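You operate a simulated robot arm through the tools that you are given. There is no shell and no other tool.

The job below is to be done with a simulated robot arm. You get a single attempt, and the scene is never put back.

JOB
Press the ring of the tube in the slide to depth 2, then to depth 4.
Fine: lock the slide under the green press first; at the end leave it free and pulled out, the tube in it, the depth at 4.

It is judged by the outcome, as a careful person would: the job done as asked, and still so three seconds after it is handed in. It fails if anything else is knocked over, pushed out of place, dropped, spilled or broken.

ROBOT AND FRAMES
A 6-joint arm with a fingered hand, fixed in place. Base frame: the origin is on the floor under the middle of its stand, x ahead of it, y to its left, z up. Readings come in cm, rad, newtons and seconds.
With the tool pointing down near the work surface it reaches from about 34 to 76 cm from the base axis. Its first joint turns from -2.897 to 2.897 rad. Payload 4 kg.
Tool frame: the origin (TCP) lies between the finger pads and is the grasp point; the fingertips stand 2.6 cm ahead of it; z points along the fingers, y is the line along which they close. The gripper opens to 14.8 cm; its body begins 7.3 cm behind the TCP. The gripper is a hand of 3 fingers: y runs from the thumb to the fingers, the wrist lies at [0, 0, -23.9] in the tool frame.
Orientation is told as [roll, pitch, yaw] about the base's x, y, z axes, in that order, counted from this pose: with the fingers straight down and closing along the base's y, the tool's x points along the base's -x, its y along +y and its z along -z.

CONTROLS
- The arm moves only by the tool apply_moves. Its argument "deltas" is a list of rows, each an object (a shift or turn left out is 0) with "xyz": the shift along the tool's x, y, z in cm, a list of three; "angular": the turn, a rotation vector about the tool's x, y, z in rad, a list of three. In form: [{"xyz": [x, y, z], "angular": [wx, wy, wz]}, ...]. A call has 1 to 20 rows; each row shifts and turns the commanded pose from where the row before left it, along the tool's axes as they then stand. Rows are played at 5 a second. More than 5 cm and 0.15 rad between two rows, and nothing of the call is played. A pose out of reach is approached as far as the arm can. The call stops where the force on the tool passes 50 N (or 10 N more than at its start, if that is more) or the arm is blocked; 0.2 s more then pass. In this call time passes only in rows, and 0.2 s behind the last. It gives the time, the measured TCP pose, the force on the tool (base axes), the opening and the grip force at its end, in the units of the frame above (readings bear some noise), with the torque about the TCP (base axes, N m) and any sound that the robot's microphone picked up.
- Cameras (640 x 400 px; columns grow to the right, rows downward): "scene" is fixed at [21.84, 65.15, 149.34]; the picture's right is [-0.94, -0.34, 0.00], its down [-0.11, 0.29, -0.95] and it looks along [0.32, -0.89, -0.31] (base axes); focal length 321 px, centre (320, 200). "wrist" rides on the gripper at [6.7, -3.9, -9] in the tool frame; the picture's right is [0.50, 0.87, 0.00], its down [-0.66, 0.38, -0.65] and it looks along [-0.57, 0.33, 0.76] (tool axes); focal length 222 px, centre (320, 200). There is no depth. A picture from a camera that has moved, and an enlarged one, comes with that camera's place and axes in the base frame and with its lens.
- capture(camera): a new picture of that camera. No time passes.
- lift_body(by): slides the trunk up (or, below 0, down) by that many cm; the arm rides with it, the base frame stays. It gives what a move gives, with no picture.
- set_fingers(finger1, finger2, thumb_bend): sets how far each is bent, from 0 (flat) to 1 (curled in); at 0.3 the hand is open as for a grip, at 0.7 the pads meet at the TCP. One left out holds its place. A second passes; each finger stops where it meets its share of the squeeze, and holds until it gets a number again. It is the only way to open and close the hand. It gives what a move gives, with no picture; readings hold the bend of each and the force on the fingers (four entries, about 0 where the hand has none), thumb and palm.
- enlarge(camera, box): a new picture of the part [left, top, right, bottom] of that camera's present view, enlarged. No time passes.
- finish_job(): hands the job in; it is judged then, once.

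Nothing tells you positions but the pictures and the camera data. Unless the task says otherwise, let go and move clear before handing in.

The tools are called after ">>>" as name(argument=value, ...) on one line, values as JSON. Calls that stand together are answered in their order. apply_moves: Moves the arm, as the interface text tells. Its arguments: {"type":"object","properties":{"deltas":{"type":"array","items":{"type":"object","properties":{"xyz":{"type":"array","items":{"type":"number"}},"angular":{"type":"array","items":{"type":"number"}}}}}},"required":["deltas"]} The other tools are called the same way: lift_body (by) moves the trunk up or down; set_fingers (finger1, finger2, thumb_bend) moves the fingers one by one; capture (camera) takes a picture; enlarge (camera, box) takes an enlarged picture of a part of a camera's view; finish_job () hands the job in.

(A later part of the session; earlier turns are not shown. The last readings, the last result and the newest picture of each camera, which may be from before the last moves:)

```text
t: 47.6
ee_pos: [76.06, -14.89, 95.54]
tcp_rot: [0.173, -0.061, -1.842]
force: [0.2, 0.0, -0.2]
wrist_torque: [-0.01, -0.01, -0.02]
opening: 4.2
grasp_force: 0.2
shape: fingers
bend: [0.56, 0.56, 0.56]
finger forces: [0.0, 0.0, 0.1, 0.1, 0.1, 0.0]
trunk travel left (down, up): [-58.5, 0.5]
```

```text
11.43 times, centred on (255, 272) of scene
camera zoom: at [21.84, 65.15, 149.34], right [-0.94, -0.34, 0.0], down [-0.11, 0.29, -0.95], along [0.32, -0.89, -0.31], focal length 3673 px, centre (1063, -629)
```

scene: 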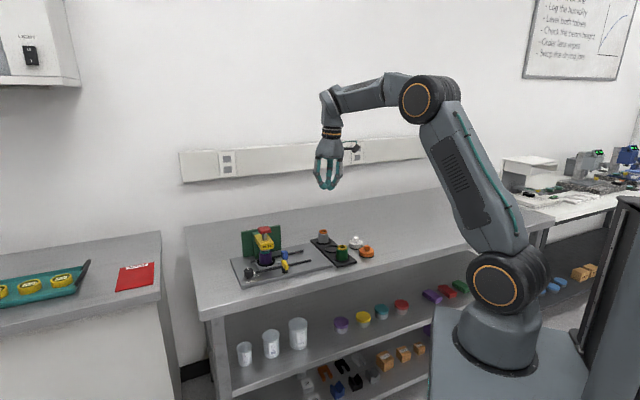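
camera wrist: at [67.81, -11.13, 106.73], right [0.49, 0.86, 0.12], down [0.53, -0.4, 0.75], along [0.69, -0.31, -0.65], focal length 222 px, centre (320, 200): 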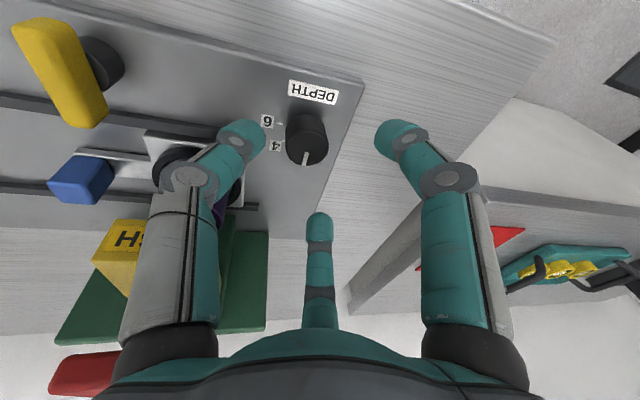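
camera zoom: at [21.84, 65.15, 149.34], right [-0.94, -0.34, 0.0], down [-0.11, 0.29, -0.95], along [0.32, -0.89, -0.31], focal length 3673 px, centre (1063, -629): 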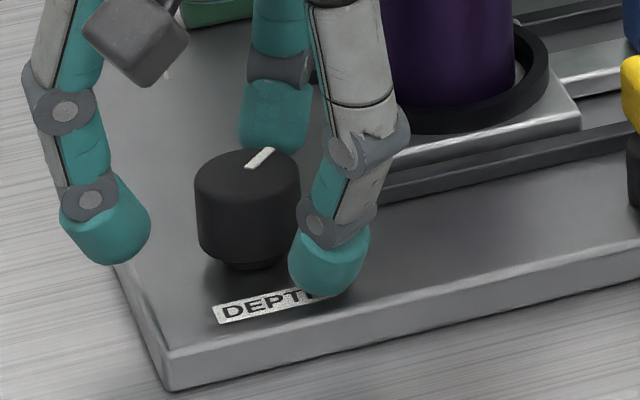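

The mark direction works out to exactly the "4" tick. I'll rise straight off the knob, retreat toward the robot, and check again.

>>> apply_moves(deltas=[{"xyz": [-0.122, 0.342, -1.967]}, {"xyz": [-0.122, 0.342, -1.967]}, {"xyz": [-0.2, -3.8, -2.17]}, {"xyz": [-0.2, -3.8, -2.17]}])

>>> capture(camera="wrist")

>>> enlarge(camera="scene", box=[230, 250, 280, 290])

```text
t: 48.6
ee_pos: [67.94, -12.9, 102.63]
tcp_rot: [0.172, -0.061, -1.84]
force: [-0.4, 0.7, 0.0]
wrist_torque: [0.0, -0.02, 0.0]
opening: 4.2
grasp_force: 0.1
shape: fingers
bend: [0.56, 0.56, 0.56]
finger forces: [0.0, 0.1, 0.0, 0.1, 0.1, 0.0]
trunk travel left (down, up): [-58.5, 0.5]
```

```text
taken
camera wrist: at [64.73, -4.35, 110.46], right [0.96, 0.26, 0.12], down [0.09, -0.66, 0.75], along [0.27, -0.71, -0.65], focal length 222 px, centre (320, 200)
```

wrist: 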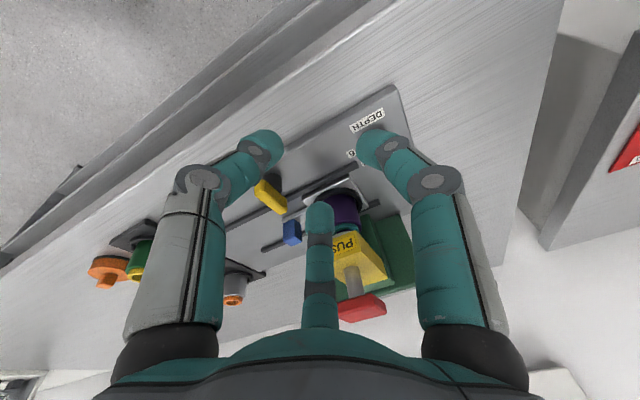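

```text
10.00 times, centred on (255, 270) of scene
camera zoom: at [21.84, 65.15, 149.34], right [-0.94, -0.34, 0.0], down [-0.11, 0.29, -0.95], along [0.32, -0.89, -0.31], focal length 3214 px, centre (970, -500)
```

zoom: 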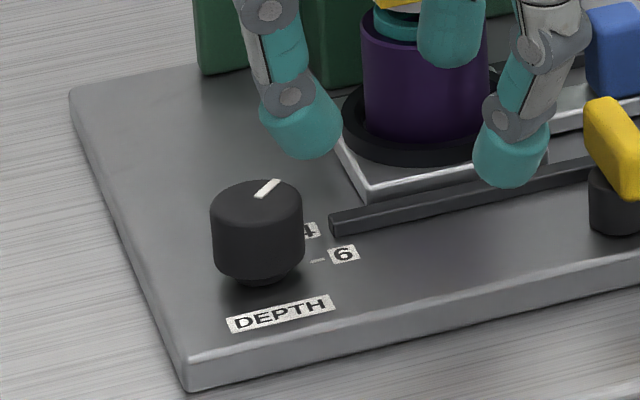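

The knob reads 4 from the scene side as well. I'll go up, retrace the hand's turns to the earlier pressing attitude, and close the fingers.

>>> apply_moves(deltas=[{"xyz": [-0.27, 0.77, -4.42]}, {"xyz": [-0.27, 0.77, -4.42]}, {"angular": [-0.008, 0.0224, -0.1288]}, {"angular": [-0.008, 0.0224, -0.1288]}, {"angular": [-0.008, 0.0224, -0.1288]}, {"angular": [-0.008, 0.0224, -0.1288]}, {"angular": [-0.008, 0.0224, -0.1288]}, {"angular": [-0.008, 0.0224, -0.1288]}, {"angular": [0, 0, -0.128]}, {"angular": [0, 0, -0.128]}, {"angular": [0, 0, -0.128]}, {"angular": [0, 0, -0.128]}, {"angular": [0, 0, -0.128]}, {"angular": [0, 0, -0.128]}, {"angular": [0, 0, -0.128]}, {"angular": [0, 0, -0.128]}, {"angular": [0, 0, -0.128]}, {"angular": [0, 0, -0.128]}, {"angular": [0.0972, -0.0825, 0]}, {"angular": [0.0972, -0.0825, 0]}])

>>> set_fingers(finger1=0.7, finger2=0.7, thumb_bend=0.7)

>>> capture(camera="wrist")

```text
t: 52.8
ee_pos: [68.02, -12.87, 111.63]
tcp_rot: [-0.211, -0.345, 0.248]
force: [-0.4, 0.6, -1.0]
wrist_torque: [0.0, -0.03, -0.03]
opening: 4.19
grasp_force: 0.1
shape: fingers
bend: [0.56, 0.56, 0.56]
finger forces: [0.0, 0.1, 0.1, 0.0, 0.0, 0.0]
trunk travel left (down, up): [-58.5, 0.5]
```

```text
t: 53.8
ee_pos: [68.03, -12.88, 111.48]
tcp_rot: [-0.209, -0.346, 0.25]
force: [-0.8, 0.1, 0.3]
wrist_torque: [-0.04, 0.0, 0.01]
opening: 0.01
grasp_force: 0.2
shape: fingers
bend: [0.69, 0.69, 0.7]
finger forces: [0.0, 0.0, 0.0, 0.0, 0.0, 0.1]
trunk travel left (down, up): [-58.5, 0.5]
```

```text
taken
camera wrist: at [59.24, -17.02, 118.31], right [-0.61, 0.72, -0.34], down [0.29, 0.6, 0.75], along [0.74, 0.36, -0.57], focal length 222 px, centre (320, 200)
```

wrist: 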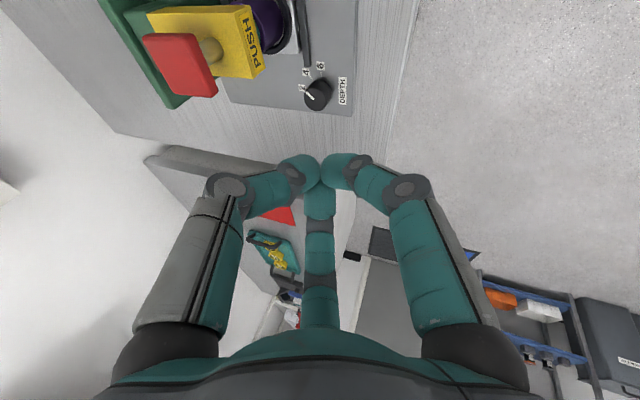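

>>> enlarge(camera="wrist", box=[290, 50, 360, 120])

```text
5.71 times, centred on (325, 85) of wrist
camera zoom: at [59.24, -17.02, 118.31], right [-0.61, 0.72, -0.34], down [0.29, 0.6, 0.75], along [0.74, 0.36, -0.57], focal length 1269 px, centre (291, 857)
```

zoom: 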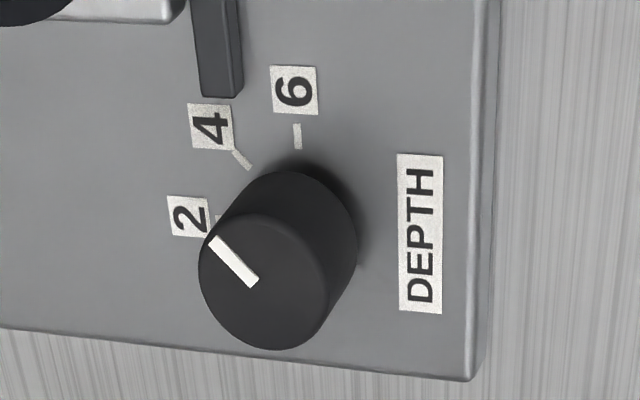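

The mark is parallel to the "4" tick. Now back over the red button.

>>> apply_moves(deltas=[{"xyz": [-0.713, -4.0, 1.043]}, {"xyz": [-0.713, -4.0, 1.043]}, {"xyz": [-0.713, -4.0, 1.043]}])

>>> capture(camera="wrist")

```text
t: 54.6
ee_pos: [73.17, -24.26, 111.63]
tcp_rot: [-0.209, -0.344, 0.247]
force: [-0.2, 0.1, 0.1]
wrist_torque: [0.01, 0.0, 0.02]
opening: 0.05
grasp_force: 0.1
shape: fingers
bend: [0.69, 0.69, 0.7]
finger forces: [0.0, 0.0, 0.1, 0.1, 0.0, 0.1]
trunk travel left (down, up): [-58.5, 0.5]
```

```text
taken
camera wrist: at [64.41, -28.45, 118.43], right [-0.61, 0.72, -0.34], down [0.29, 0.6, 0.75], along [0.74, 0.36, -0.57], focal length 222 px, centre (320, 200)
```

wrist: 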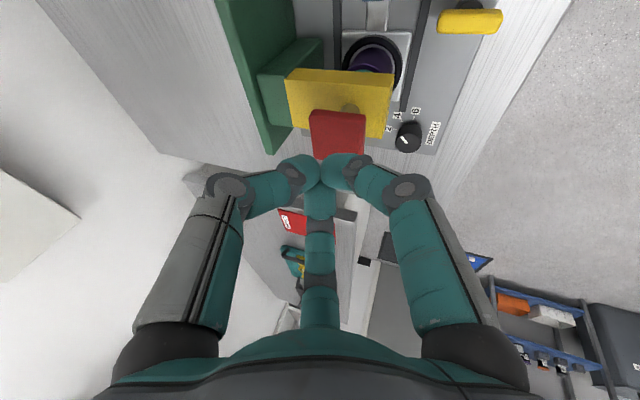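

I'll descend to the button and press in small steps again.

>>> apply_moves(deltas=[{"xyz": [0.51, 0.294, 1.38]}, {"xyz": [0.51, 0.294, 1.38]}, {"xyz": [0.068, 0.039, 0.184]}, {"xyz": [0.068, 0.039, 0.184]}, {"xyz": [0.068, 0.039, 0.184]}, {"xyz": [0.068, 0.039, 0.184]}])

>>> enlarge(camera="scene", box=[245, 215, 305, 275])

```text
t: 56.0
ee_pos: [73.17, -24.18, 108.01]
tcp_rot: [-0.21, -0.347, 0.248]
force: [-0.7, -0.6, 1.8]
wrist_torque: [-0.02, 0.03, 0.0]
opening: 0.01
grasp_force: 1.3
shape: fingers
bend: [0.7, 0.69, 0.7]
finger forces: [3.3, 0.0, 0.1, 0.1, 0.0, 0.0]
trunk travel left (down, up): [-58.5, 0.5]
heard: click
```

```text
6.67 times, centred on (275, 245) of scene
camera zoom: at [21.84, 65.15, 149.34], right [-0.94, -0.34, 0.0], down [-0.11, 0.29, -0.95], along [0.32, -0.89, -0.31], focal length 2143 px, centre (620, -100)
```

zoom: 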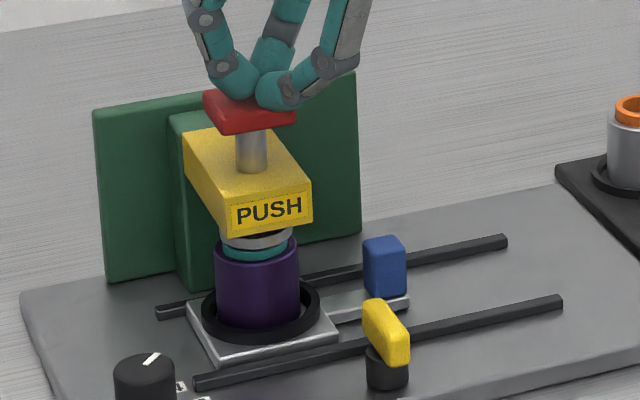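

A click again, but there's still travel. I'll press on to the stop.

>>> apply_moves(deltas=[{"xyz": [0.068, 0.039, 0.184]}, {"xyz": [0.068, 0.039, 0.184]}, {"xyz": [0.068, 0.039, 0.184]}, {"xyz": [0.068, 0.039, 0.184]}])

>>> enlarge(camera="scene", box=[245, 215, 305, 275])

```text
t: 57.0
ee_pos: [73.27, -24.25, 107.41]
tcp_rot: [-0.212, -0.346, 0.249]
force: [-2.2, 0.8, 10.5]
wrist_torque: [0.03, 0.01, 0.0]
opening: 0.02
grasp_force: 7.4
shape: fingers
bend: [0.71, 0.69, 0.7]
finger forces: [11.2, 4.1, 0.0, 0.0, 0.0, 0.0]
trunk travel left (down, up): [-58.5, 0.5]
```

```text
6.67 times, centred on (275, 245) of scene
camera zoom: at [21.84, 65.15, 149.34], right [-0.94, -0.34, 0.0], down [-0.11, 0.29, -0.95], along [0.32, -0.89, -0.31], focal length 2143 px, centre (620, -100)
```

zoom: 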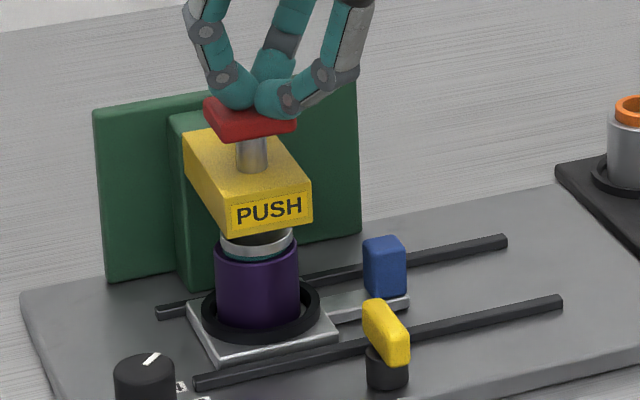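

Still moving (10 N). A few more steps to reach the stop.

>>> apply_moves(deltas=[{"xyz": [0.068, 0.039, 0.184]}, {"xyz": [0.068, 0.039, 0.184]}])

>>> enlarge(camera="scene", box=[245, 215, 305, 275])

```text
t: 57.6
ee_pos: [73.19, -24.31, 107.37]
tcp_rot: [-0.215, -0.35, 0.25]
force: [0.6, 2.7, 29.9]
wrist_torque: [-0.09, -0.25, 0.08]
opening: 0.0
grasp_force: 18.1
shape: fingers
bend: [0.71, 0.69, 0.7]
finger forces: [13.6, 9.0, 0.1, 0.0, 13.9, 0.0]
trunk travel left (down, up): [-58.5, 0.5]
```

```text
6.67 times, centred on (275, 245) of scene
camera zoom: at [21.84, 65.15, 149.34], right [-0.94, -0.34, 0.0], down [-0.11, 0.29, -0.95], along [0.32, -0.89, -0.31], focal length 2143 px, centre (620, -100)
```

zoom: 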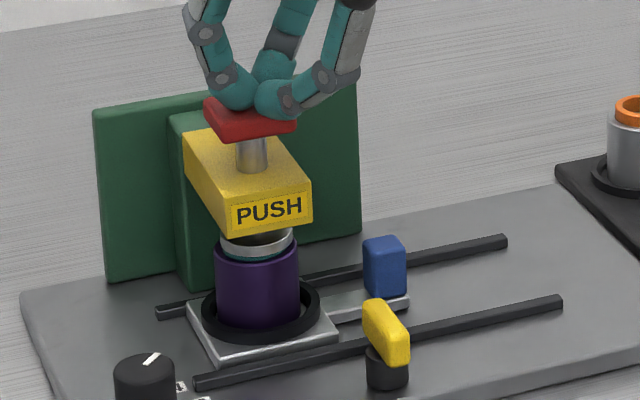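

Force rose to 30 N with no more travel, and the button sits visibly lower than at depth 2, so depth 4 is reached. I'll rise straight up and check the ring.

>>> apply_moves(deltas=[{"xyz": [-0.34, -0.196, -0.92]}, {"xyz": [-0.68, -0.392, -1.84]}, {"xyz": [-1.02, -0.59, -2.76]}])

>>> enlarge(camera="scene", box=[245, 215, 305, 275])

>>> enlarge(camera="wrist", box=[320, 0, 480, 170])

```text
t: 58.4
ee_pos: [73.05, -24.4, 112.6]
tcp_rot: [-0.21, -0.34, 0.248]
force: [-0.8, -0.4, -0.2]
wrist_torque: [0.02, -0.04, 0.0]
opening: 0.0
grasp_force: 0.1
shape: fingers
bend: [0.7, 0.69, 0.7]
finger forces: [0.1, 0.0, 0.0, 0.1, 0.1, 0.0]
trunk travel left (down, up): [-58.5, 0.5]
```

```text
6.67 times, centred on (275, 245) of scene
camera zoom: at [21.84, 65.15, 149.34], right [-0.94, -0.34, 0.0], down [-0.11, 0.29, -0.95], along [0.32, -0.89, -0.31], focal length 2143 px, centre (620, -100)
```

zoom: 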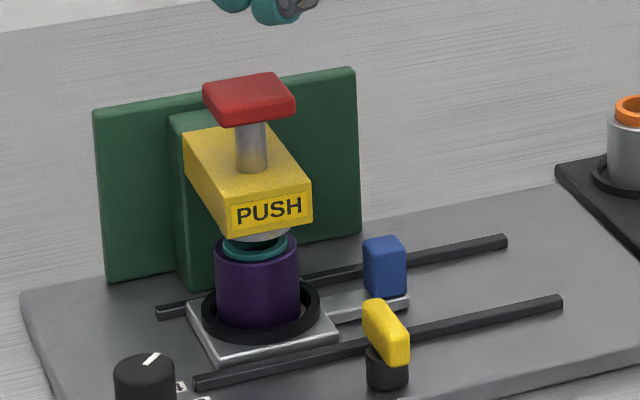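

```text
2.35 times, centred on (400, 85) of wrist
camera zoom: at [64.34, -28.47, 119.49], right [-0.61, 0.72, -0.34], down [0.29, 0.59, 0.75], along [0.74, 0.36, -0.57], focal length 523 px, centre (132, 471)
```

zoom: 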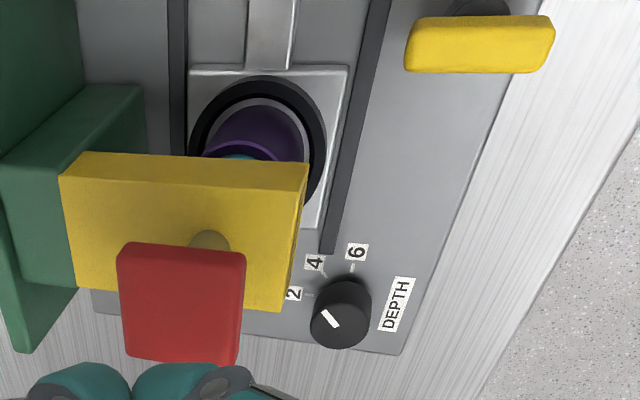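

The ring is deeper and the knob still on 4. Next: unlock. I'll retreat from the press, bring the hand upright again, and prepare to push the lever back.

>>> apply_moves(deltas=[{"xyz": [3.38, 0.8, -1.2]}, {"xyz": [3.38, 0.8, -1.2]}, {"xyz": [3.38, 0.8, -1.2]}, {"angular": [-0.0672, 0.1162, 0]}, {"angular": [-0.0672, 0.1162, 0]}, {"angular": [-0.0672, 0.1162, 0]}])

>>> capture(camera="wrist")

```text
t: 59.8
ee_pos: [62.29, -23.99, 112.06]
tcp_rot: [0.002, 0.002, 0.214]
force: [-0.3, -0.9, 0.6]
wrist_torque: [-0.03, -0.01, 0.02]
opening: 0.03
grasp_force: 0.0
shape: fingers
bend: [0.7, 0.69, 0.7]
finger forces: [0.1, 0.1, 0.0, 0.0, 0.0, 0.1]
trunk travel left (down, up): [-58.5, 0.5]
```

```text
taken
camera wrist: at [56.45, -29.06, 121.22], right [-0.67, 0.74, 0.0], down [0.56, 0.51, 0.65], along [0.48, 0.44, -0.76], focal length 222 px, centre (320, 200)
```

wrist: 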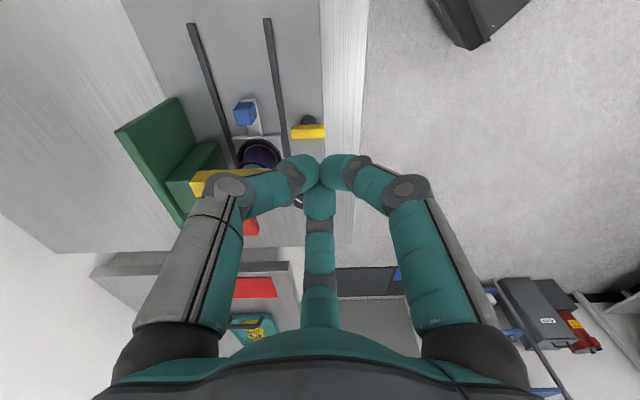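

The lever centre re-measures at (65.7,-22.3). I'll descend beside it on its outer side, near the robot-side end of the bar.

>>> apply_moves(deltas=[{"xyz": [0.117, 0.404, 2.0]}, {"xyz": [0, 0, 4.5]}, {"xyz": [0, 0, 4.5]}, {"xyz": [0, 0, 2.5]}])

>>> enlarge(camera="scene", box=[255, 225, 325, 285])

>>> enlarge(camera="wrist", box=[230, 100, 410, 280])

```text
t: 60.8
ee_pos: [61.94, -23.59, 98.69]
tcp_rot: [0.0, 0.001, 0.213]
force: [-0.2, -0.4, 0.4]
wrist_torque: [-0.03, 0.0, 0.0]
opening: 0.0
grasp_force: 0.0
shape: fingers
bend: [0.7, 0.69, 0.7]
finger forces: [0.0, 0.0, 0.1, 0.0, 0.0, 0.0]
trunk travel left (down, up): [-58.5, 0.5]
```

```text
6.67 times, centred on (290, 255) of scene
camera zoom: at [21.84, 65.15, 149.34], right [-0.94, -0.34, 0.0], down [-0.11, 0.29, -0.95], along [0.32, -0.89, -0.31], focal length 2143 px, centre (520, -167)
```

zoom: 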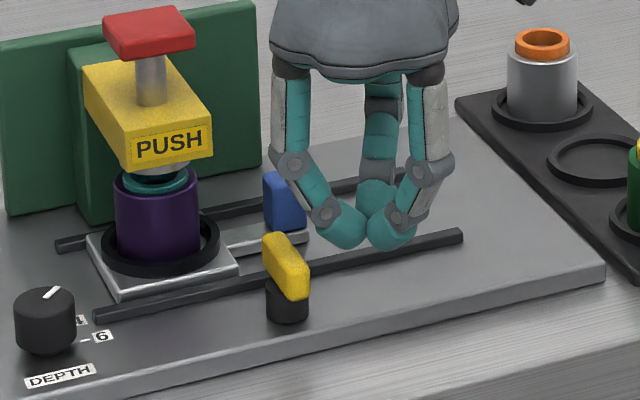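

```text
2.22 times, centred on (320, 190) of wrist
camera zoom: at [56.2, -28.62, 107.72], right [-0.67, 0.74, 0.0], down [0.56, 0.51, 0.65], along [0.48, 0.44, -0.76], focal length 494 px, centre (320, 222)
```

zoom: 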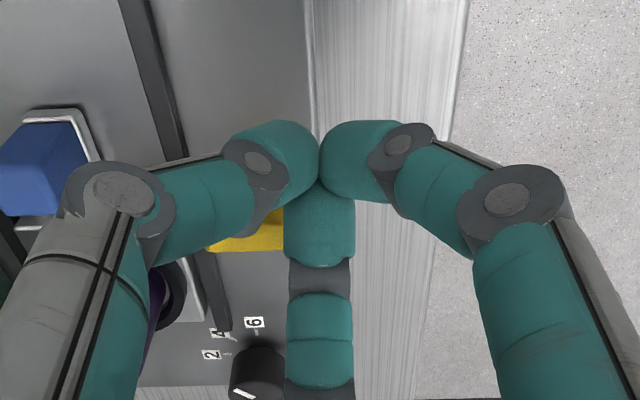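

The leading finger lines up with the bar's robot-side end. I'll descend the last 3 cm and then nudge toward the bar.

>>> apply_moves(deltas=[{"xyz": [0, 0, 1.5]}, {"xyz": [0, 0, 1.5]}])

>>> enlarge(camera="scene", box=[265, 235, 315, 285])

>>> enlarge(camera="wrist", box=[230, 130, 410, 310])

```text
t: 61.4
ee_pos: [61.93, -23.44, 95.81]
tcp_rot: [0.001, 0.0, 0.214]
force: [-1.2, -1.2, 1.1]
wrist_torque: [0.0, -0.02, 0.01]
opening: 0.01
grasp_force: 0.9
shape: fingers
bend: [0.7, 0.7, 0.7]
finger forces: [0.1, 2.9, 0.0, 0.0, 0.1, 0.0]
trunk travel left (down, up): [-58.5, 0.5]
```

```text
8.00 times, centred on (290, 260) of scene
camera zoom: at [21.84, 65.15, 149.34], right [-0.94, -0.34, 0.0], down [-0.11, 0.29, -0.95], along [0.32, -0.89, -0.31], focal length 2571 px, centre (560, -280)
```

zoom: 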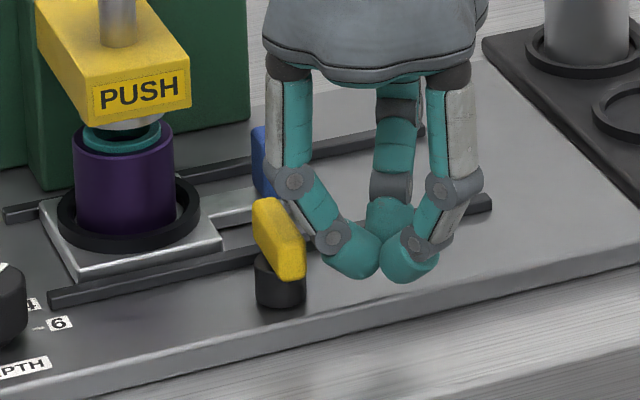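

```text
2.22 times, centred on (320, 220) of wrist
camera zoom: at [56.18, -28.66, 104.76], right [-0.67, 0.74, 0.0], down [0.56, 0.51, 0.65], along [0.48, 0.44, -0.76], focal length 494 px, centre (320, 156)
```

zoom: 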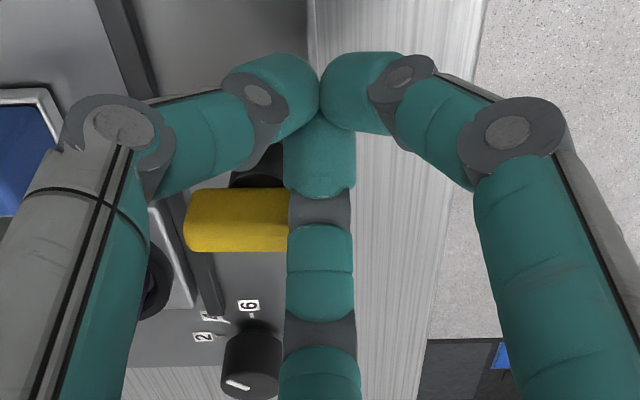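

It touches the bar lightly near its very end. I'll shift 0.4 cm toward the middle for a safer hold, then swing clockwise around the lever's axis.

>>> apply_moves(deltas=[{"xyz": [0.25, -0.16, 0]}, {"xyz": [-0.216, -0.337, 0]}, {"xyz": [-0.25, 0.16, 0]}, {"xyz": [0.064, 0.445, 0], "angular": [0, 0, 0.12]}, {"xyz": [0.064, 0.445, 0], "angular": [0, 0, 0.12]}, {"xyz": [0.064, 0.445, 0], "angular": [0, 0, 0.12]}, {"xyz": [0.064, 0.445, 0], "angular": [0, 0, 0.12]}])

>>> enlarge(camera="scene", box=[255, 235, 315, 285])

>>> enlarge(camera="wrist", box=[230, 130, 410, 310])

```text
t: 63.0
ee_pos: [61.92, -22.1, 95.81]
tcp_rot: [0.001, 0.002, -0.268]
force: [-1.2, 0.6, 1.3]
wrist_torque: [0.03, -0.02, 0.02]
opening: 0.03
grasp_force: 0.8
shape: fingers
bend: [0.7, 0.7, 0.7]
finger forces: [0.1, 1.7, 0.0, 0.0, 0.1, 0.1]
trunk travel left (down, up): [-58.5, 0.5]
```

```text
8.00 times, centred on (285, 260) of scene
camera zoom: at [21.84, 65.15, 149.34], right [-0.94, -0.34, 0.0], down [-0.11, 0.29, -0.95], along [0.32, -0.89, -0.31], focal length 2571 px, centre (600, -280)
```

zoom: 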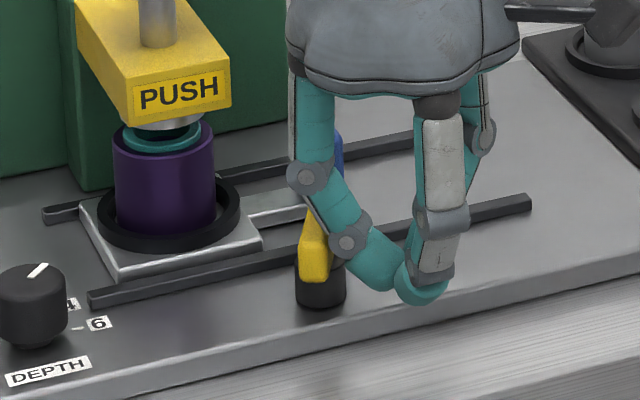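

```text
2.22 times, centred on (320, 220) of wrist
camera zoom: at [54.41, -23.89, 104.75], right [-0.25, 0.97, 0.0], down [0.73, 0.19, 0.65], along [0.63, 0.16, -0.76], focal length 494 px, centre (320, 156)
```

zoom: 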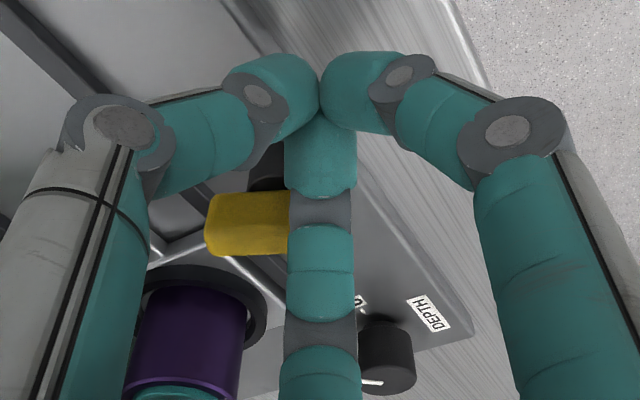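

The lever follows easily. Continuing the swing.

>>> apply_moves(deltas=[{"xyz": [0.064, 0.445, 0], "angular": [0, 0, 0.12]}, {"xyz": [0.064, 0.445, 0], "angular": [0, 0, 0.12]}, {"xyz": [0.064, 0.445, 0], "angular": [0, 0, 0.12]}, {"xyz": [0.064, 0.445, 0], "angular": [0, 0, 0.12]}, {"xyz": [0.064, 0.445, 0], "angular": [0, 0, 0.12]}])

>>> enlarge(camera="scene", box=[255, 235, 315, 285])

>>> enlarge(camera="wrist", box=[230, 130, 410, 310])

```text
t: 64.2
ee_pos: [62.73, -19.86, 95.74]
tcp_rot: [-0.001, 0.001, -0.872]
force: [-1.1, 1.6, 1.4]
wrist_torque: [0.01, -0.03, 0.01]
opening: 0.0
grasp_force: 1.5
shape: fingers
bend: [0.7, 0.7, 0.7]
finger forces: [0.0, 2.0, 0.0, 0.0, 0.0, 0.0]
trunk travel left (down, up): [-58.5, 0.5]
```

```text
8.00 times, centred on (285, 260) of scene
camera zoom: at [21.84, 65.15, 149.34], right [-0.94, -0.34, 0.0], down [-0.11, 0.29, -0.95], along [0.32, -0.89, -0.31], focal length 2571 px, centre (600, -280)
```

zoom: 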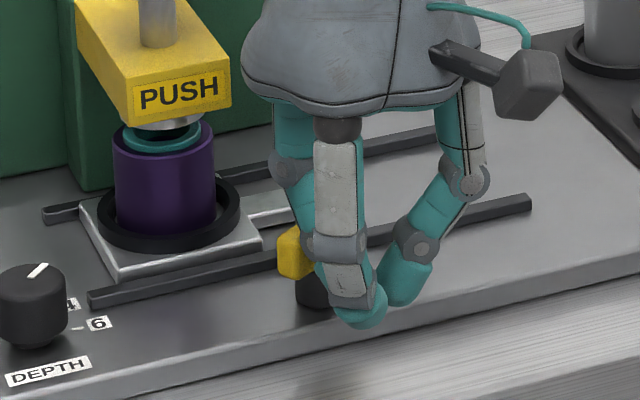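

```text
2.22 times, centred on (320, 220) of wrist
camera zoom: at [55.46, -17.18, 104.74], right [0.34, 0.94, 0.0], down [0.71, -0.26, 0.65], along [0.61, -0.22, -0.76], focal length 494 px, centre (320, 156)
```

zoom: 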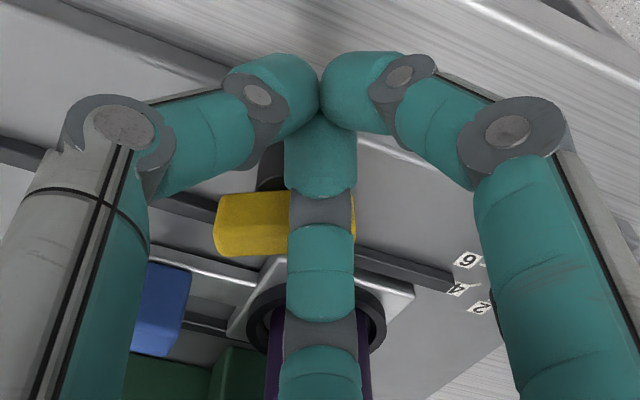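

About 65° back; roughly 25° remain until it's parallel to the rails. Continuing to the stop.

>>> apply_moves(deltas=[{"xyz": [0.04, 0.445, 0], "angular": [0, 0, 0.12]}, {"xyz": [0.0, 0.445, 0], "angular": [0, 0, 0.12]}, {"xyz": [0.0, 0.445, 0], "angular": [0, 0, 0.12]}])

>>> enlarge(camera="scene", box=[255, 235, 315, 285])

>>> enlarge(camera="wrist", box=[230, 130, 410, 310])

```text
t: 65.0
ee_pos: [63.83, -19.23, 95.64]
tcp_rot: [-0.003, 0.002, -1.231]
force: [-0.9, 2.9, 2.1]
wrist_torque: [-0.04, -0.09, 0.03]
opening: 0.03
grasp_force: 0.9
shape: fingers
bend: [0.69, 0.7, 0.7]
finger forces: [0.0, 2.8, 0.1, 0.0, 0.1, 0.0]
trunk travel left (down, up): [-58.5, 0.5]
```

```text
8.00 times, centred on (285, 260) of scene
camera zoom: at [21.84, 65.15, 149.34], right [-0.94, -0.34, 0.0], down [-0.11, 0.29, -0.95], along [0.32, -0.89, -0.31], focal length 2571 px, centre (600, -280)
```

zoom: 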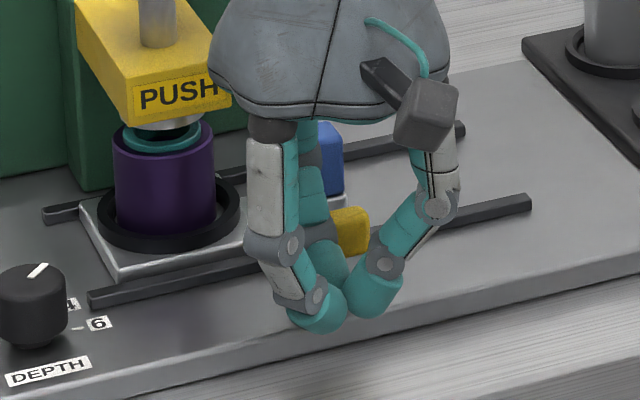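

```text
2.22 times, centred on (320, 220) of wrist
camera zoom: at [57.92, -14.0, 104.69], right [0.65, 0.76, 0.0], down [0.58, -0.49, 0.65], along [0.5, -0.42, -0.76], focal length 494 px, centre (320, 156)
```

zoom: 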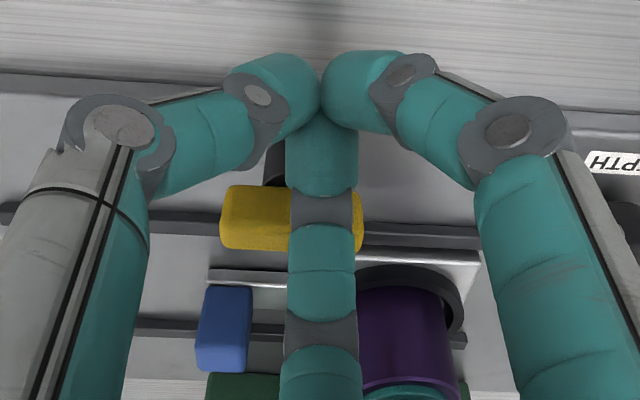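

The bar is nearly parallel to the rails. A couple of small extra steps to seat it at its stop.

>>> apply_moves(deltas=[{"xyz": [0.0, 0.3, 0], "angular": [0, 0, 0.06]}, {"xyz": [-0.1, 0.2, 0], "angular": [0, 0, 0.06]}, {"xyz": [-0.1, 0.2, 0], "angular": [0, 0, 0.06]}])

>>> enlarge(camera="wrist", box=[230, 130, 410, 310])

```text
t: 65.8
ee_pos: [64.51, -19.12, 95.64]
tcp_rot: [-0.001, 0.0, -1.41]
force: [-6.3, 7.7, 3.7]
wrist_torque: [-0.01, -0.07, 0.04]
opening: 0.17
grasp_force: 5.7
shape: fingers
bend: [0.69, 0.7, 0.69]
finger forces: [0.0, 10.8, 0.0, 0.1, 0.1, 0.0]
trunk travel left (down, up): [-58.5, 0.5]
```

```text
2.22 times, centred on (320, 220) of wrist
camera zoom: at [59.61, -12.91, 104.75], right [0.77, 0.63, 0.0], down [0.48, -0.59, 0.65], along [0.41, -0.51, -0.76], focal length 494 px, centre (320, 156)
```

zoom: 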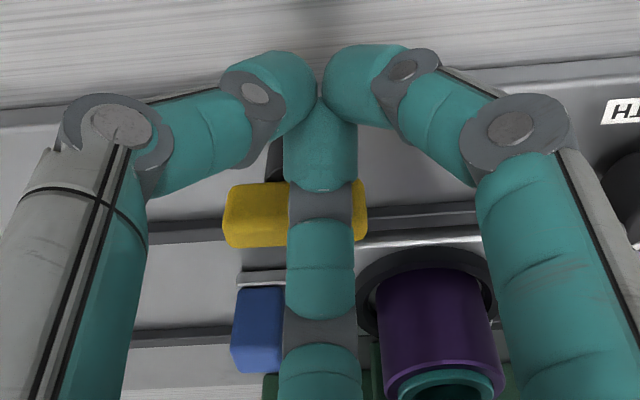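

The lever is back at its stop, parallel to the rails (free). I'll back off, rise, turn the hand to the rail direction and lean it a bit away from the press, ready to take the blue tab.

>>> apply_moves(deltas=[{"xyz": [1.2, -0.88, 0]}, {"xyz": [0, 0, -4.2]}, {"xyz": [0, 0, -4.2]}, {"angular": [0, 0, -0.125]}, {"angular": [0, 0, -0.125]}, {"angular": [0, 0, -0.125]}, {"angular": [0, 0, -0.125]}, {"angular": [0, 0, -0.125]}, {"xyz": [0, -3.5, 0]}, {"angular": [-0.125, 0, 0]}, {"angular": [-0.125, 0, 0]}])

>>> capture(camera="wrist")

>>> enlarge(camera="scene", box=[230, 205, 330, 285])

```text
t: 68.2
ee_pos: [61.06, -20.66, 104.24]
tcp_rot: [0.251, -0.001, -0.783]
force: [0.2, 0.2, 0.9]
wrist_torque: [-0.01, -0.04, -0.02]
opening: 0.05
grasp_force: 0.0
shape: fingers
bend: [0.69, 0.7, 0.7]
finger forces: [0.1, 0.0, 0.1, 0.0, 0.1, 0.0]
trunk travel left (down, up): [-58.5, 0.5]
```

```text
taken
camera wrist: at [52.09, -20.03, 111.89], right [0.24, 0.95, 0.22], down [0.61, -0.32, 0.73], along [0.76, -0.04, -0.65], focal length 222 px, centre (320, 200)
```

wrist: 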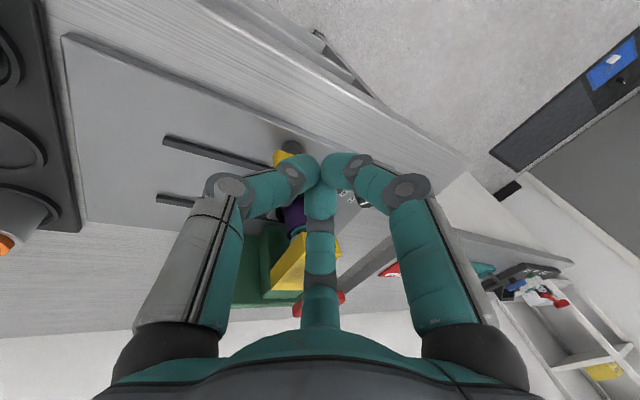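

```text
5.00 times, centred on (280, 245) of scene
camera zoom: at [21.84, 65.15, 149.34], right [-0.94, -0.34, 0.0], down [-0.11, 0.29, -0.95], along [0.32, -0.89, -0.31], focal length 1607 px, centre (520, -25)
```

zoom: 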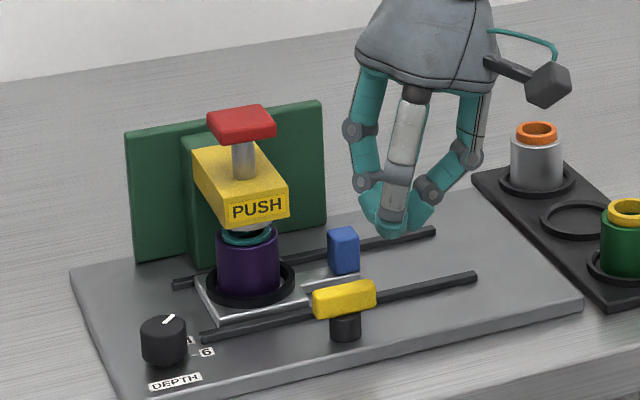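

Lever free, slide still in. I'll move over the blue tab and open the fingers.

>>> apply_moves(deltas=[{"xyz": [-4.0, -0.3, -0.076]}, {"xyz": [-4.0, -0.3, -0.076]}, {"xyz": [-4.0, -0.3, -0.076]}])

>>> set_fingers(finger1=0.5, finger2=0.5, thumb_bend=0.5)

>>> capture(camera="wrist")

>>> enlarge(camera="scene", box=[230, 205, 330, 285])

```text
t: 69.0
ee_pos: [68.9, -29.82, 103.99]
tcp_rot: [0.248, 0.005, -0.783]
force: [0.9, -0.3, 0.1]
wrist_torque: [0.0, 0.0, 0.01]
opening: 0.05
grasp_force: 0.1
shape: fingers
bend: [0.69, 0.7, 0.7]
finger forces: [0.0, 0.0, 0.0, 0.0, 0.1, 0.0]
trunk travel left (down, up): [-58.5, 0.5]
```

```text
t: 70.0
ee_pos: [68.86, -29.86, 104.0]
tcp_rot: [0.249, 0.001, -0.783]
force: [-0.2, -0.5, 0.1]
wrist_torque: [0.0, -0.01, 0.0]
opening: 6.17
grasp_force: 0.0
shape: fingers
bend: [0.5, 0.5, 0.5]
finger forces: [0.1, 0.0, 0.0, 0.0, 0.1, 0.1]
trunk travel left (down, up): [-58.5, 0.5]
```

```text
taken
camera wrist: at [59.9, -29.3, 111.87], right [0.24, 0.95, 0.21], down [0.61, -0.32, 0.73], along [0.76, -0.04, -0.65], focal length 222 px, centre (320, 200)
```

wrist: 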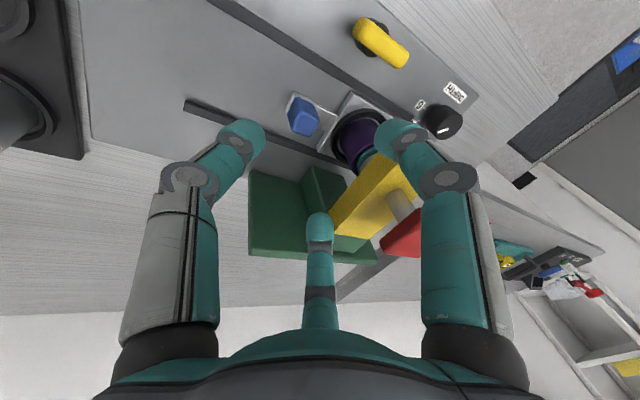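

```text
5.00 times, centred on (280, 245) of scene
camera zoom: at [21.84, 65.15, 149.34], right [-0.94, -0.34, 0.0], down [-0.11, 0.29, -0.95], along [0.32, -0.89, -0.31], focal length 1607 px, centre (520, -25)
```

zoom: 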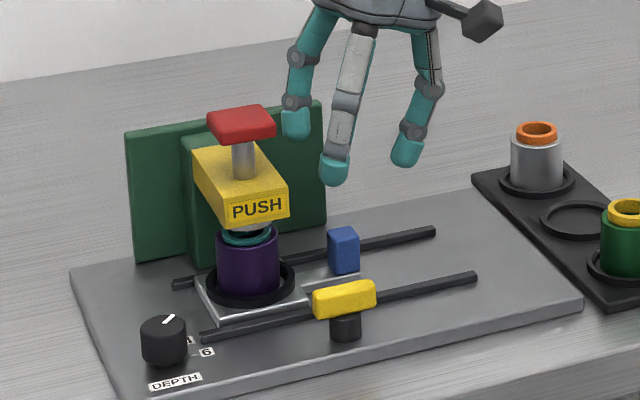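

I'll zoom on the tab to centre on it precisely.

>>> enlarge(camera="wrist", box=[230, 70, 410, 230])

```text
2.50 times, centred on (320, 150) of wrist
camera zoom: at [59.9, -29.3, 111.87], right [0.24, 0.95, 0.21], down [0.61, -0.32, 0.73], along [0.76, -0.04, -0.65], focal length 555 px, centre (320, 325)
```

zoom: 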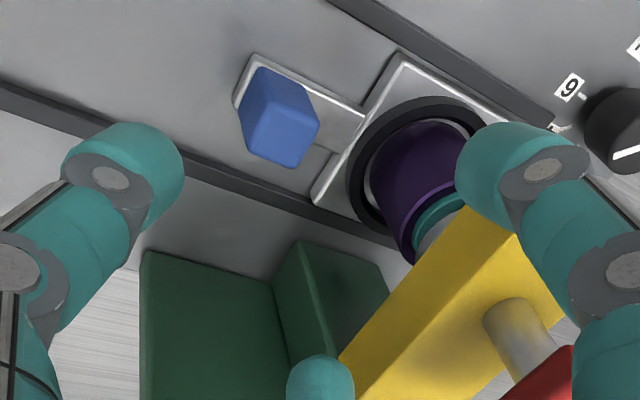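

The tab is centred at t 28.3, w -69.7, exactly below the open fingers. I'll lower around it.

>>> apply_moves(deltas=[{"xyz": [0, -0.624, 2.455]}, {"xyz": [0, -0.624, 2.455]}, {"xyz": [0, -0.6, 2.36]}])

>>> enlarge(camera="wrist", box=[230, 70, 410, 230])

>>> enlarge(camera="scene", box=[240, 215, 320, 285])

```text
t: 70.8
ee_pos: [68.95, -29.75, 96.54]
tcp_rot: [0.25, 0.001, -0.784]
force: [-0.2, 0.4, 0.4]
wrist_torque: [0.04, -0.04, 0.01]
opening: 6.17
grasp_force: 0.2
shape: fingers
bend: [0.5, 0.5, 0.5]
finger forces: [0.0, 0.0, 0.0, 0.0, 0.0, 0.0]
trunk travel left (down, up): [-58.5, 0.5]
```

```text
2.50 times, centred on (320, 150) of wrist
camera zoom: at [59.92, -29.16, 104.33], right [0.24, 0.95, 0.21], down [0.61, -0.32, 0.73], along [0.76, -0.04, -0.65], focal length 555 px, centre (320, 325)
```

zoom: 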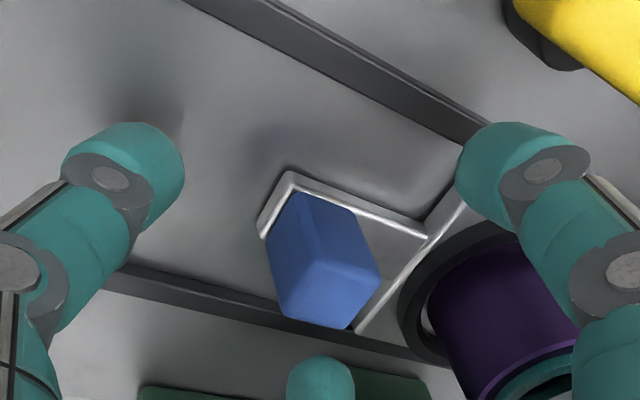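

```text
5.71 times, centred on (280, 250) of scene
camera zoom: at [21.84, 65.15, 149.34], right [-0.94, -0.34, 0.0], down [-0.11, 0.29, -0.95], along [0.32, -0.89, -0.31], focal length 1837 px, centre (549, -86)
```

zoom: 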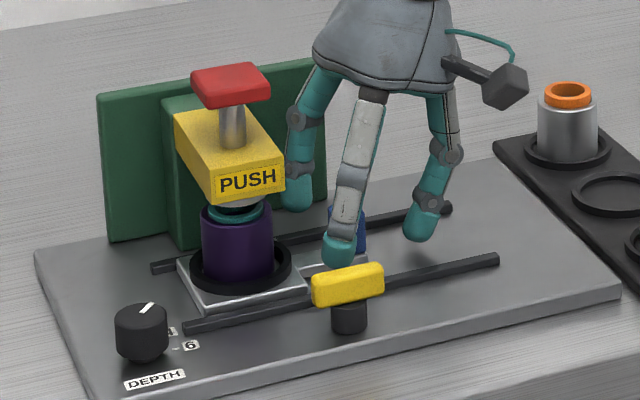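

The tab is well between the three fingers. I'll close gently on it.

>>> set_fingers(finger1=0.64, finger2=0.64, thumb_bend=0.64)

>>> enlarge(camera="wrist", box=[230, 70, 410, 230])

>>> enlarge(camera="scene", box=[240, 215, 320, 285])

```text
t: 71.8
ee_pos: [68.86, -29.89, 96.42]
tcp_rot: [0.25, 0.003, -0.784]
force: [1.4, -0.1, -0.7]
wrist_torque: [-0.02, -0.02, 0.02]
opening: 1.72
grasp_force: 0.3
shape: fingers
bend: [0.64, 0.62, 0.64]
finger forces: [0.0, 1.5, 0.0, 0.0, 0.0, 0.0]
trunk travel left (down, up): [-58.5, 0.5]
```

```text
2.50 times, centred on (320, 150) of wrist
camera zoom: at [59.92, -29.16, 104.36], right [0.24, 0.95, 0.21], down [0.61, -0.32, 0.73], along [0.76, -0.04, -0.65], focal length 555 px, centre (320, 325)
```

zoom: 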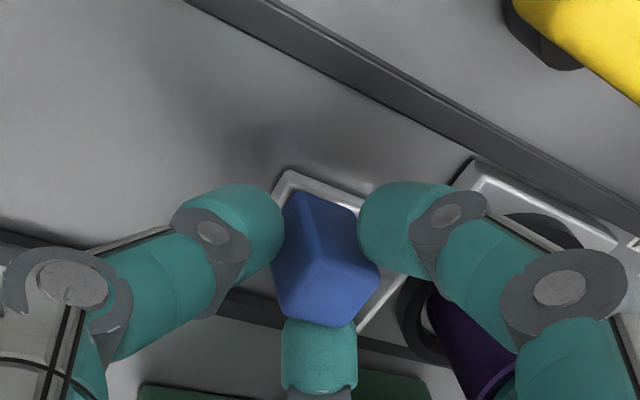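

```text
5.71 times, centred on (280, 250) of scene
camera zoom: at [21.84, 65.15, 149.34], right [-0.94, -0.34, 0.0], down [-0.11, 0.29, -0.95], along [0.32, -0.89, -0.31], focal length 1837 px, centre (549, -86)
```

zoom: 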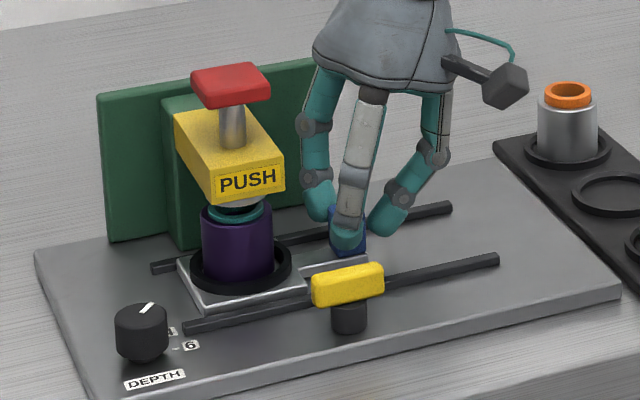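

The fingers just touch it. I'll tighten a little for the pull.

>>> set_fingers(finger1=0.68, finger2=0.68, thumb_bend=0.68)

```text
t: 72.8
ee_pos: [68.94, -29.77, 96.57]
tcp_rot: [0.25, 0.002, -0.784]
force: [2.4, -1.1, -0.2]
wrist_torque: [-0.01, 0.0, -0.05]
opening: 1.05
grasp_force: 3.9
shape: fingers
bend: [0.65, 0.63, 0.67]
finger forces: [2.0, 3.9, 0.0, 0.1, 1.9, 0.0]
trunk travel left (down, up): [-58.5, 0.5]
```

Light balanced grip. I'll pull the slide out slowly, first a short test.

>>> apply_moves(deltas=[{"xyz": [0, -0.29, -0.074]}, {"xyz": [0, -0.29, -0.074]}, {"xyz": [0, -0.29, -0.074]}, {"xyz": [0, -0.29, -0.074]}])

>>> enlarge(camera="scene", box=[240, 215, 320, 285])

```text
t: 73.8
ee_pos: [68.06, -30.62, 96.54]
tcp_rot: [0.247, 0.001, -0.785]
force: [2.0, 0.8, 0.1]
wrist_torque: [-0.01, -0.01, -0.03]
opening: 1.08
grasp_force: 4.2
shape: fingers
bend: [0.65, 0.63, 0.67]
finger forces: [2.1, 3.8, 0.1, 0.0, 2.1, 0.1]
trunk travel left (down, up): [-58.5, 0.5]
```

```text
5.71 times, centred on (280, 250) of scene
camera zoom: at [21.84, 65.15, 149.34], right [-0.94, -0.34, 0.0], down [-0.11, 0.29, -0.95], along [0.32, -0.89, -0.31], focal length 1837 px, centre (549, -86)
```

zoom: 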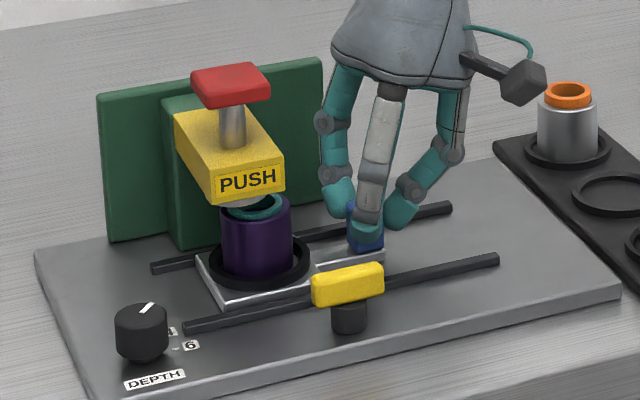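

The slide comes out freely with the tube. I'll continue the slow pull.

>>> apply_moves(deltas=[{"xyz": [0, -0.4845, -0.124]}, {"xyz": [0, -0.4845, -0.124]}, {"xyz": [0, -0.4845, -0.124]}, {"xyz": [0, -0.4845, -0.124]}, {"xyz": [0, -0.4845, -0.124]}, {"xyz": [0, -0.4845, -0.124]}, {"xyz": [0, -0.4845, -0.124]}, {"xyz": [0, -0.4845, -0.124]}, {"xyz": [0, -0.4845, -0.124]}, {"xyz": [0, -0.4845, -0.124]}, {"xyz": [0, -0.4845, -0.124]}, {"xyz": [0, -0.4845, -0.124]}, {"xyz": [0, -0.4845, -0.124]}, {"xyz": [0, -0.4845, -0.124]}, {"xyz": [0, -0.4845, -0.124]}, {"xyz": [0, -0.4845, -0.124]}])

>>> enlarge(camera="scene", box=[240, 200, 340, 285])

>>> capture(camera="wrist")

```text
t: 77.2
ee_pos: [62.44, -36.31, 96.46]
tcp_rot: [0.248, 0.001, -0.784]
force: [1.3, -1.1, 1.8]
wrist_torque: [0.0, -0.06, -0.04]
opening: 1.07
grasp_force: 4.3
shape: fingers
bend: [0.65, 0.63, 0.67]
finger forces: [2.5, 4.2, 0.0, 0.1, 2.3, 0.0]
trunk travel left (down, up): [-58.5, 0.5]
```

```text
4.71 times, centred on (290, 242) of scene
camera zoom: at [21.84, 65.15, 149.34], right [-0.94, -0.34, 0.0], down [-0.11, 0.29, -0.95], along [0.32, -0.89, -0.31], focal length 1512 px, centre (461, 0)
```

zoom: 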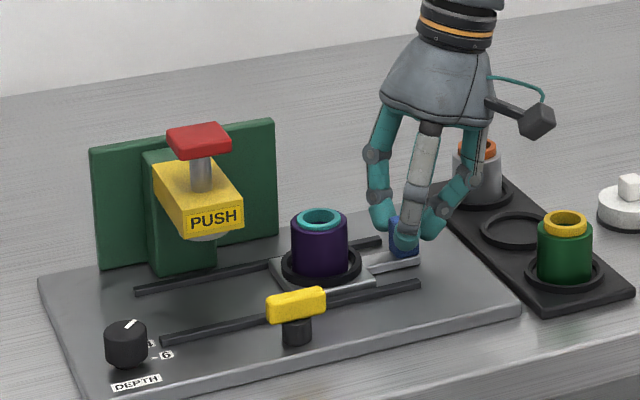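

```text
taken
camera wrist: at [53.46, -35.62, 104.3], right [0.24, 0.95, 0.21], down [0.61, -0.32, 0.73], along [0.76, -0.04, -0.65], focal length 222 px, centre (320, 200)
```

wrist: 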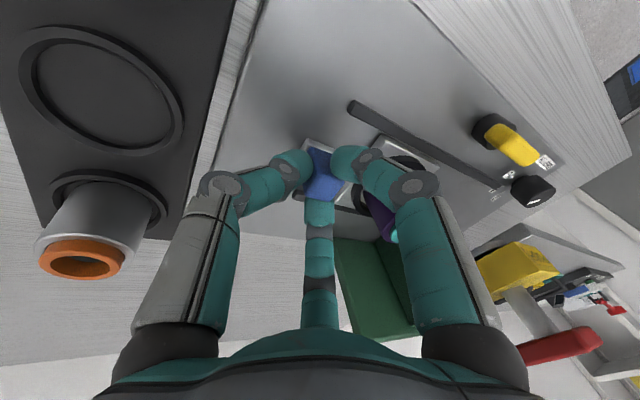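

About 2 cm remain to its original out position. Finer steps to find the out stop.

>>> apply_moves(deltas=[{"xyz": [0, -0.242, -0.062]}, {"xyz": [0, -0.242, -0.062]}, {"xyz": [0, -0.242, -0.062]}, {"xyz": [0, -0.242, -0.062]}, {"xyz": [0, -0.242, -0.062]}, {"xyz": [0, -0.242, -0.062]}, {"xyz": [0, -0.242, -0.062]}])

>>> enlarge(camera="scene", box=[240, 200, 340, 285])

```text
t: 78.8
ee_pos: [61.25, -37.48, 96.53]
tcp_rot: [0.249, 0.001, -0.783]
force: [0.1, -1.3, 2.3]
wrist_torque: [-0.07, -0.03, 0.0]
opening: 1.06
grasp_force: 4.9
shape: fingers
bend: [0.65, 0.63, 0.67]
finger forces: [2.4, 4.2, 0.1, 0.1, 3.1, 0.0]
trunk travel left (down, up): [-58.5, 0.5]
```

```text
4.71 times, centred on (290, 242) of scene
camera zoom: at [21.84, 65.15, 149.34], right [-0.94, -0.34, 0.0], down [-0.11, 0.29, -0.95], along [0.32, -0.89, -0.31], focal length 1512 px, centre (461, 0)
```

zoom: 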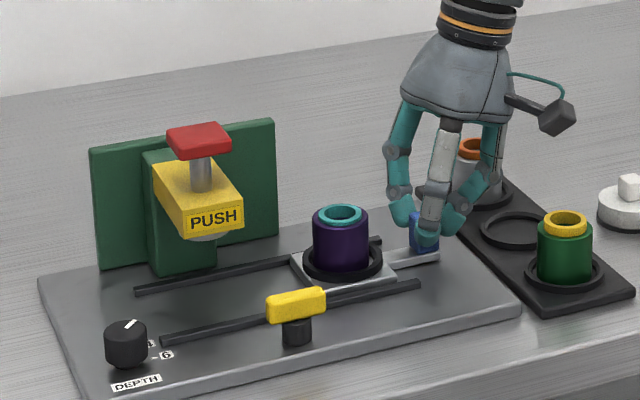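

The tube is back at its starting place in the picture. A few tiny steps to make sure it's at the out stop.

>>> apply_moves(deltas=[{"xyz": [0, -0.145, -0.037]}, {"xyz": [0, -0.145, -0.037]}, {"xyz": [0, -0.145, -0.037]}])

>>> enlarge(camera="scene", box=[240, 200, 340, 285])

```text
t: 79.6
ee_pos: [61.12, -37.72, 96.54]
tcp_rot: [0.249, 0.001, -0.783]
force: [4.3, 1.6, 0.6]
wrist_torque: [0.02, -0.11, -0.04]
opening: 1.02
grasp_force: 4.0
shape: fingers
bend: [0.65, 0.62, 0.68]
finger forces: [2.3, 4.6, 0.0, 0.0, 0.5, 0.0]
trunk travel left (down, up): [-58.5, 0.5]
```

```text
4.71 times, centred on (290, 242) of scene
camera zoom: at [21.84, 65.15, 149.34], right [-0.94, -0.34, 0.0], down [-0.11, 0.29, -0.95], along [0.32, -0.89, -0.31], focal length 1512 px, centre (461, 0)
```

zoom: 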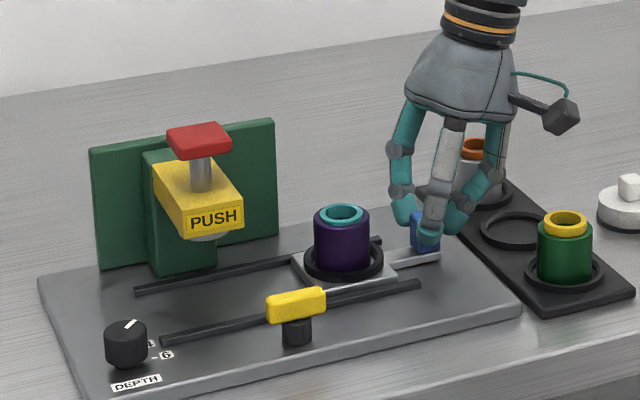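

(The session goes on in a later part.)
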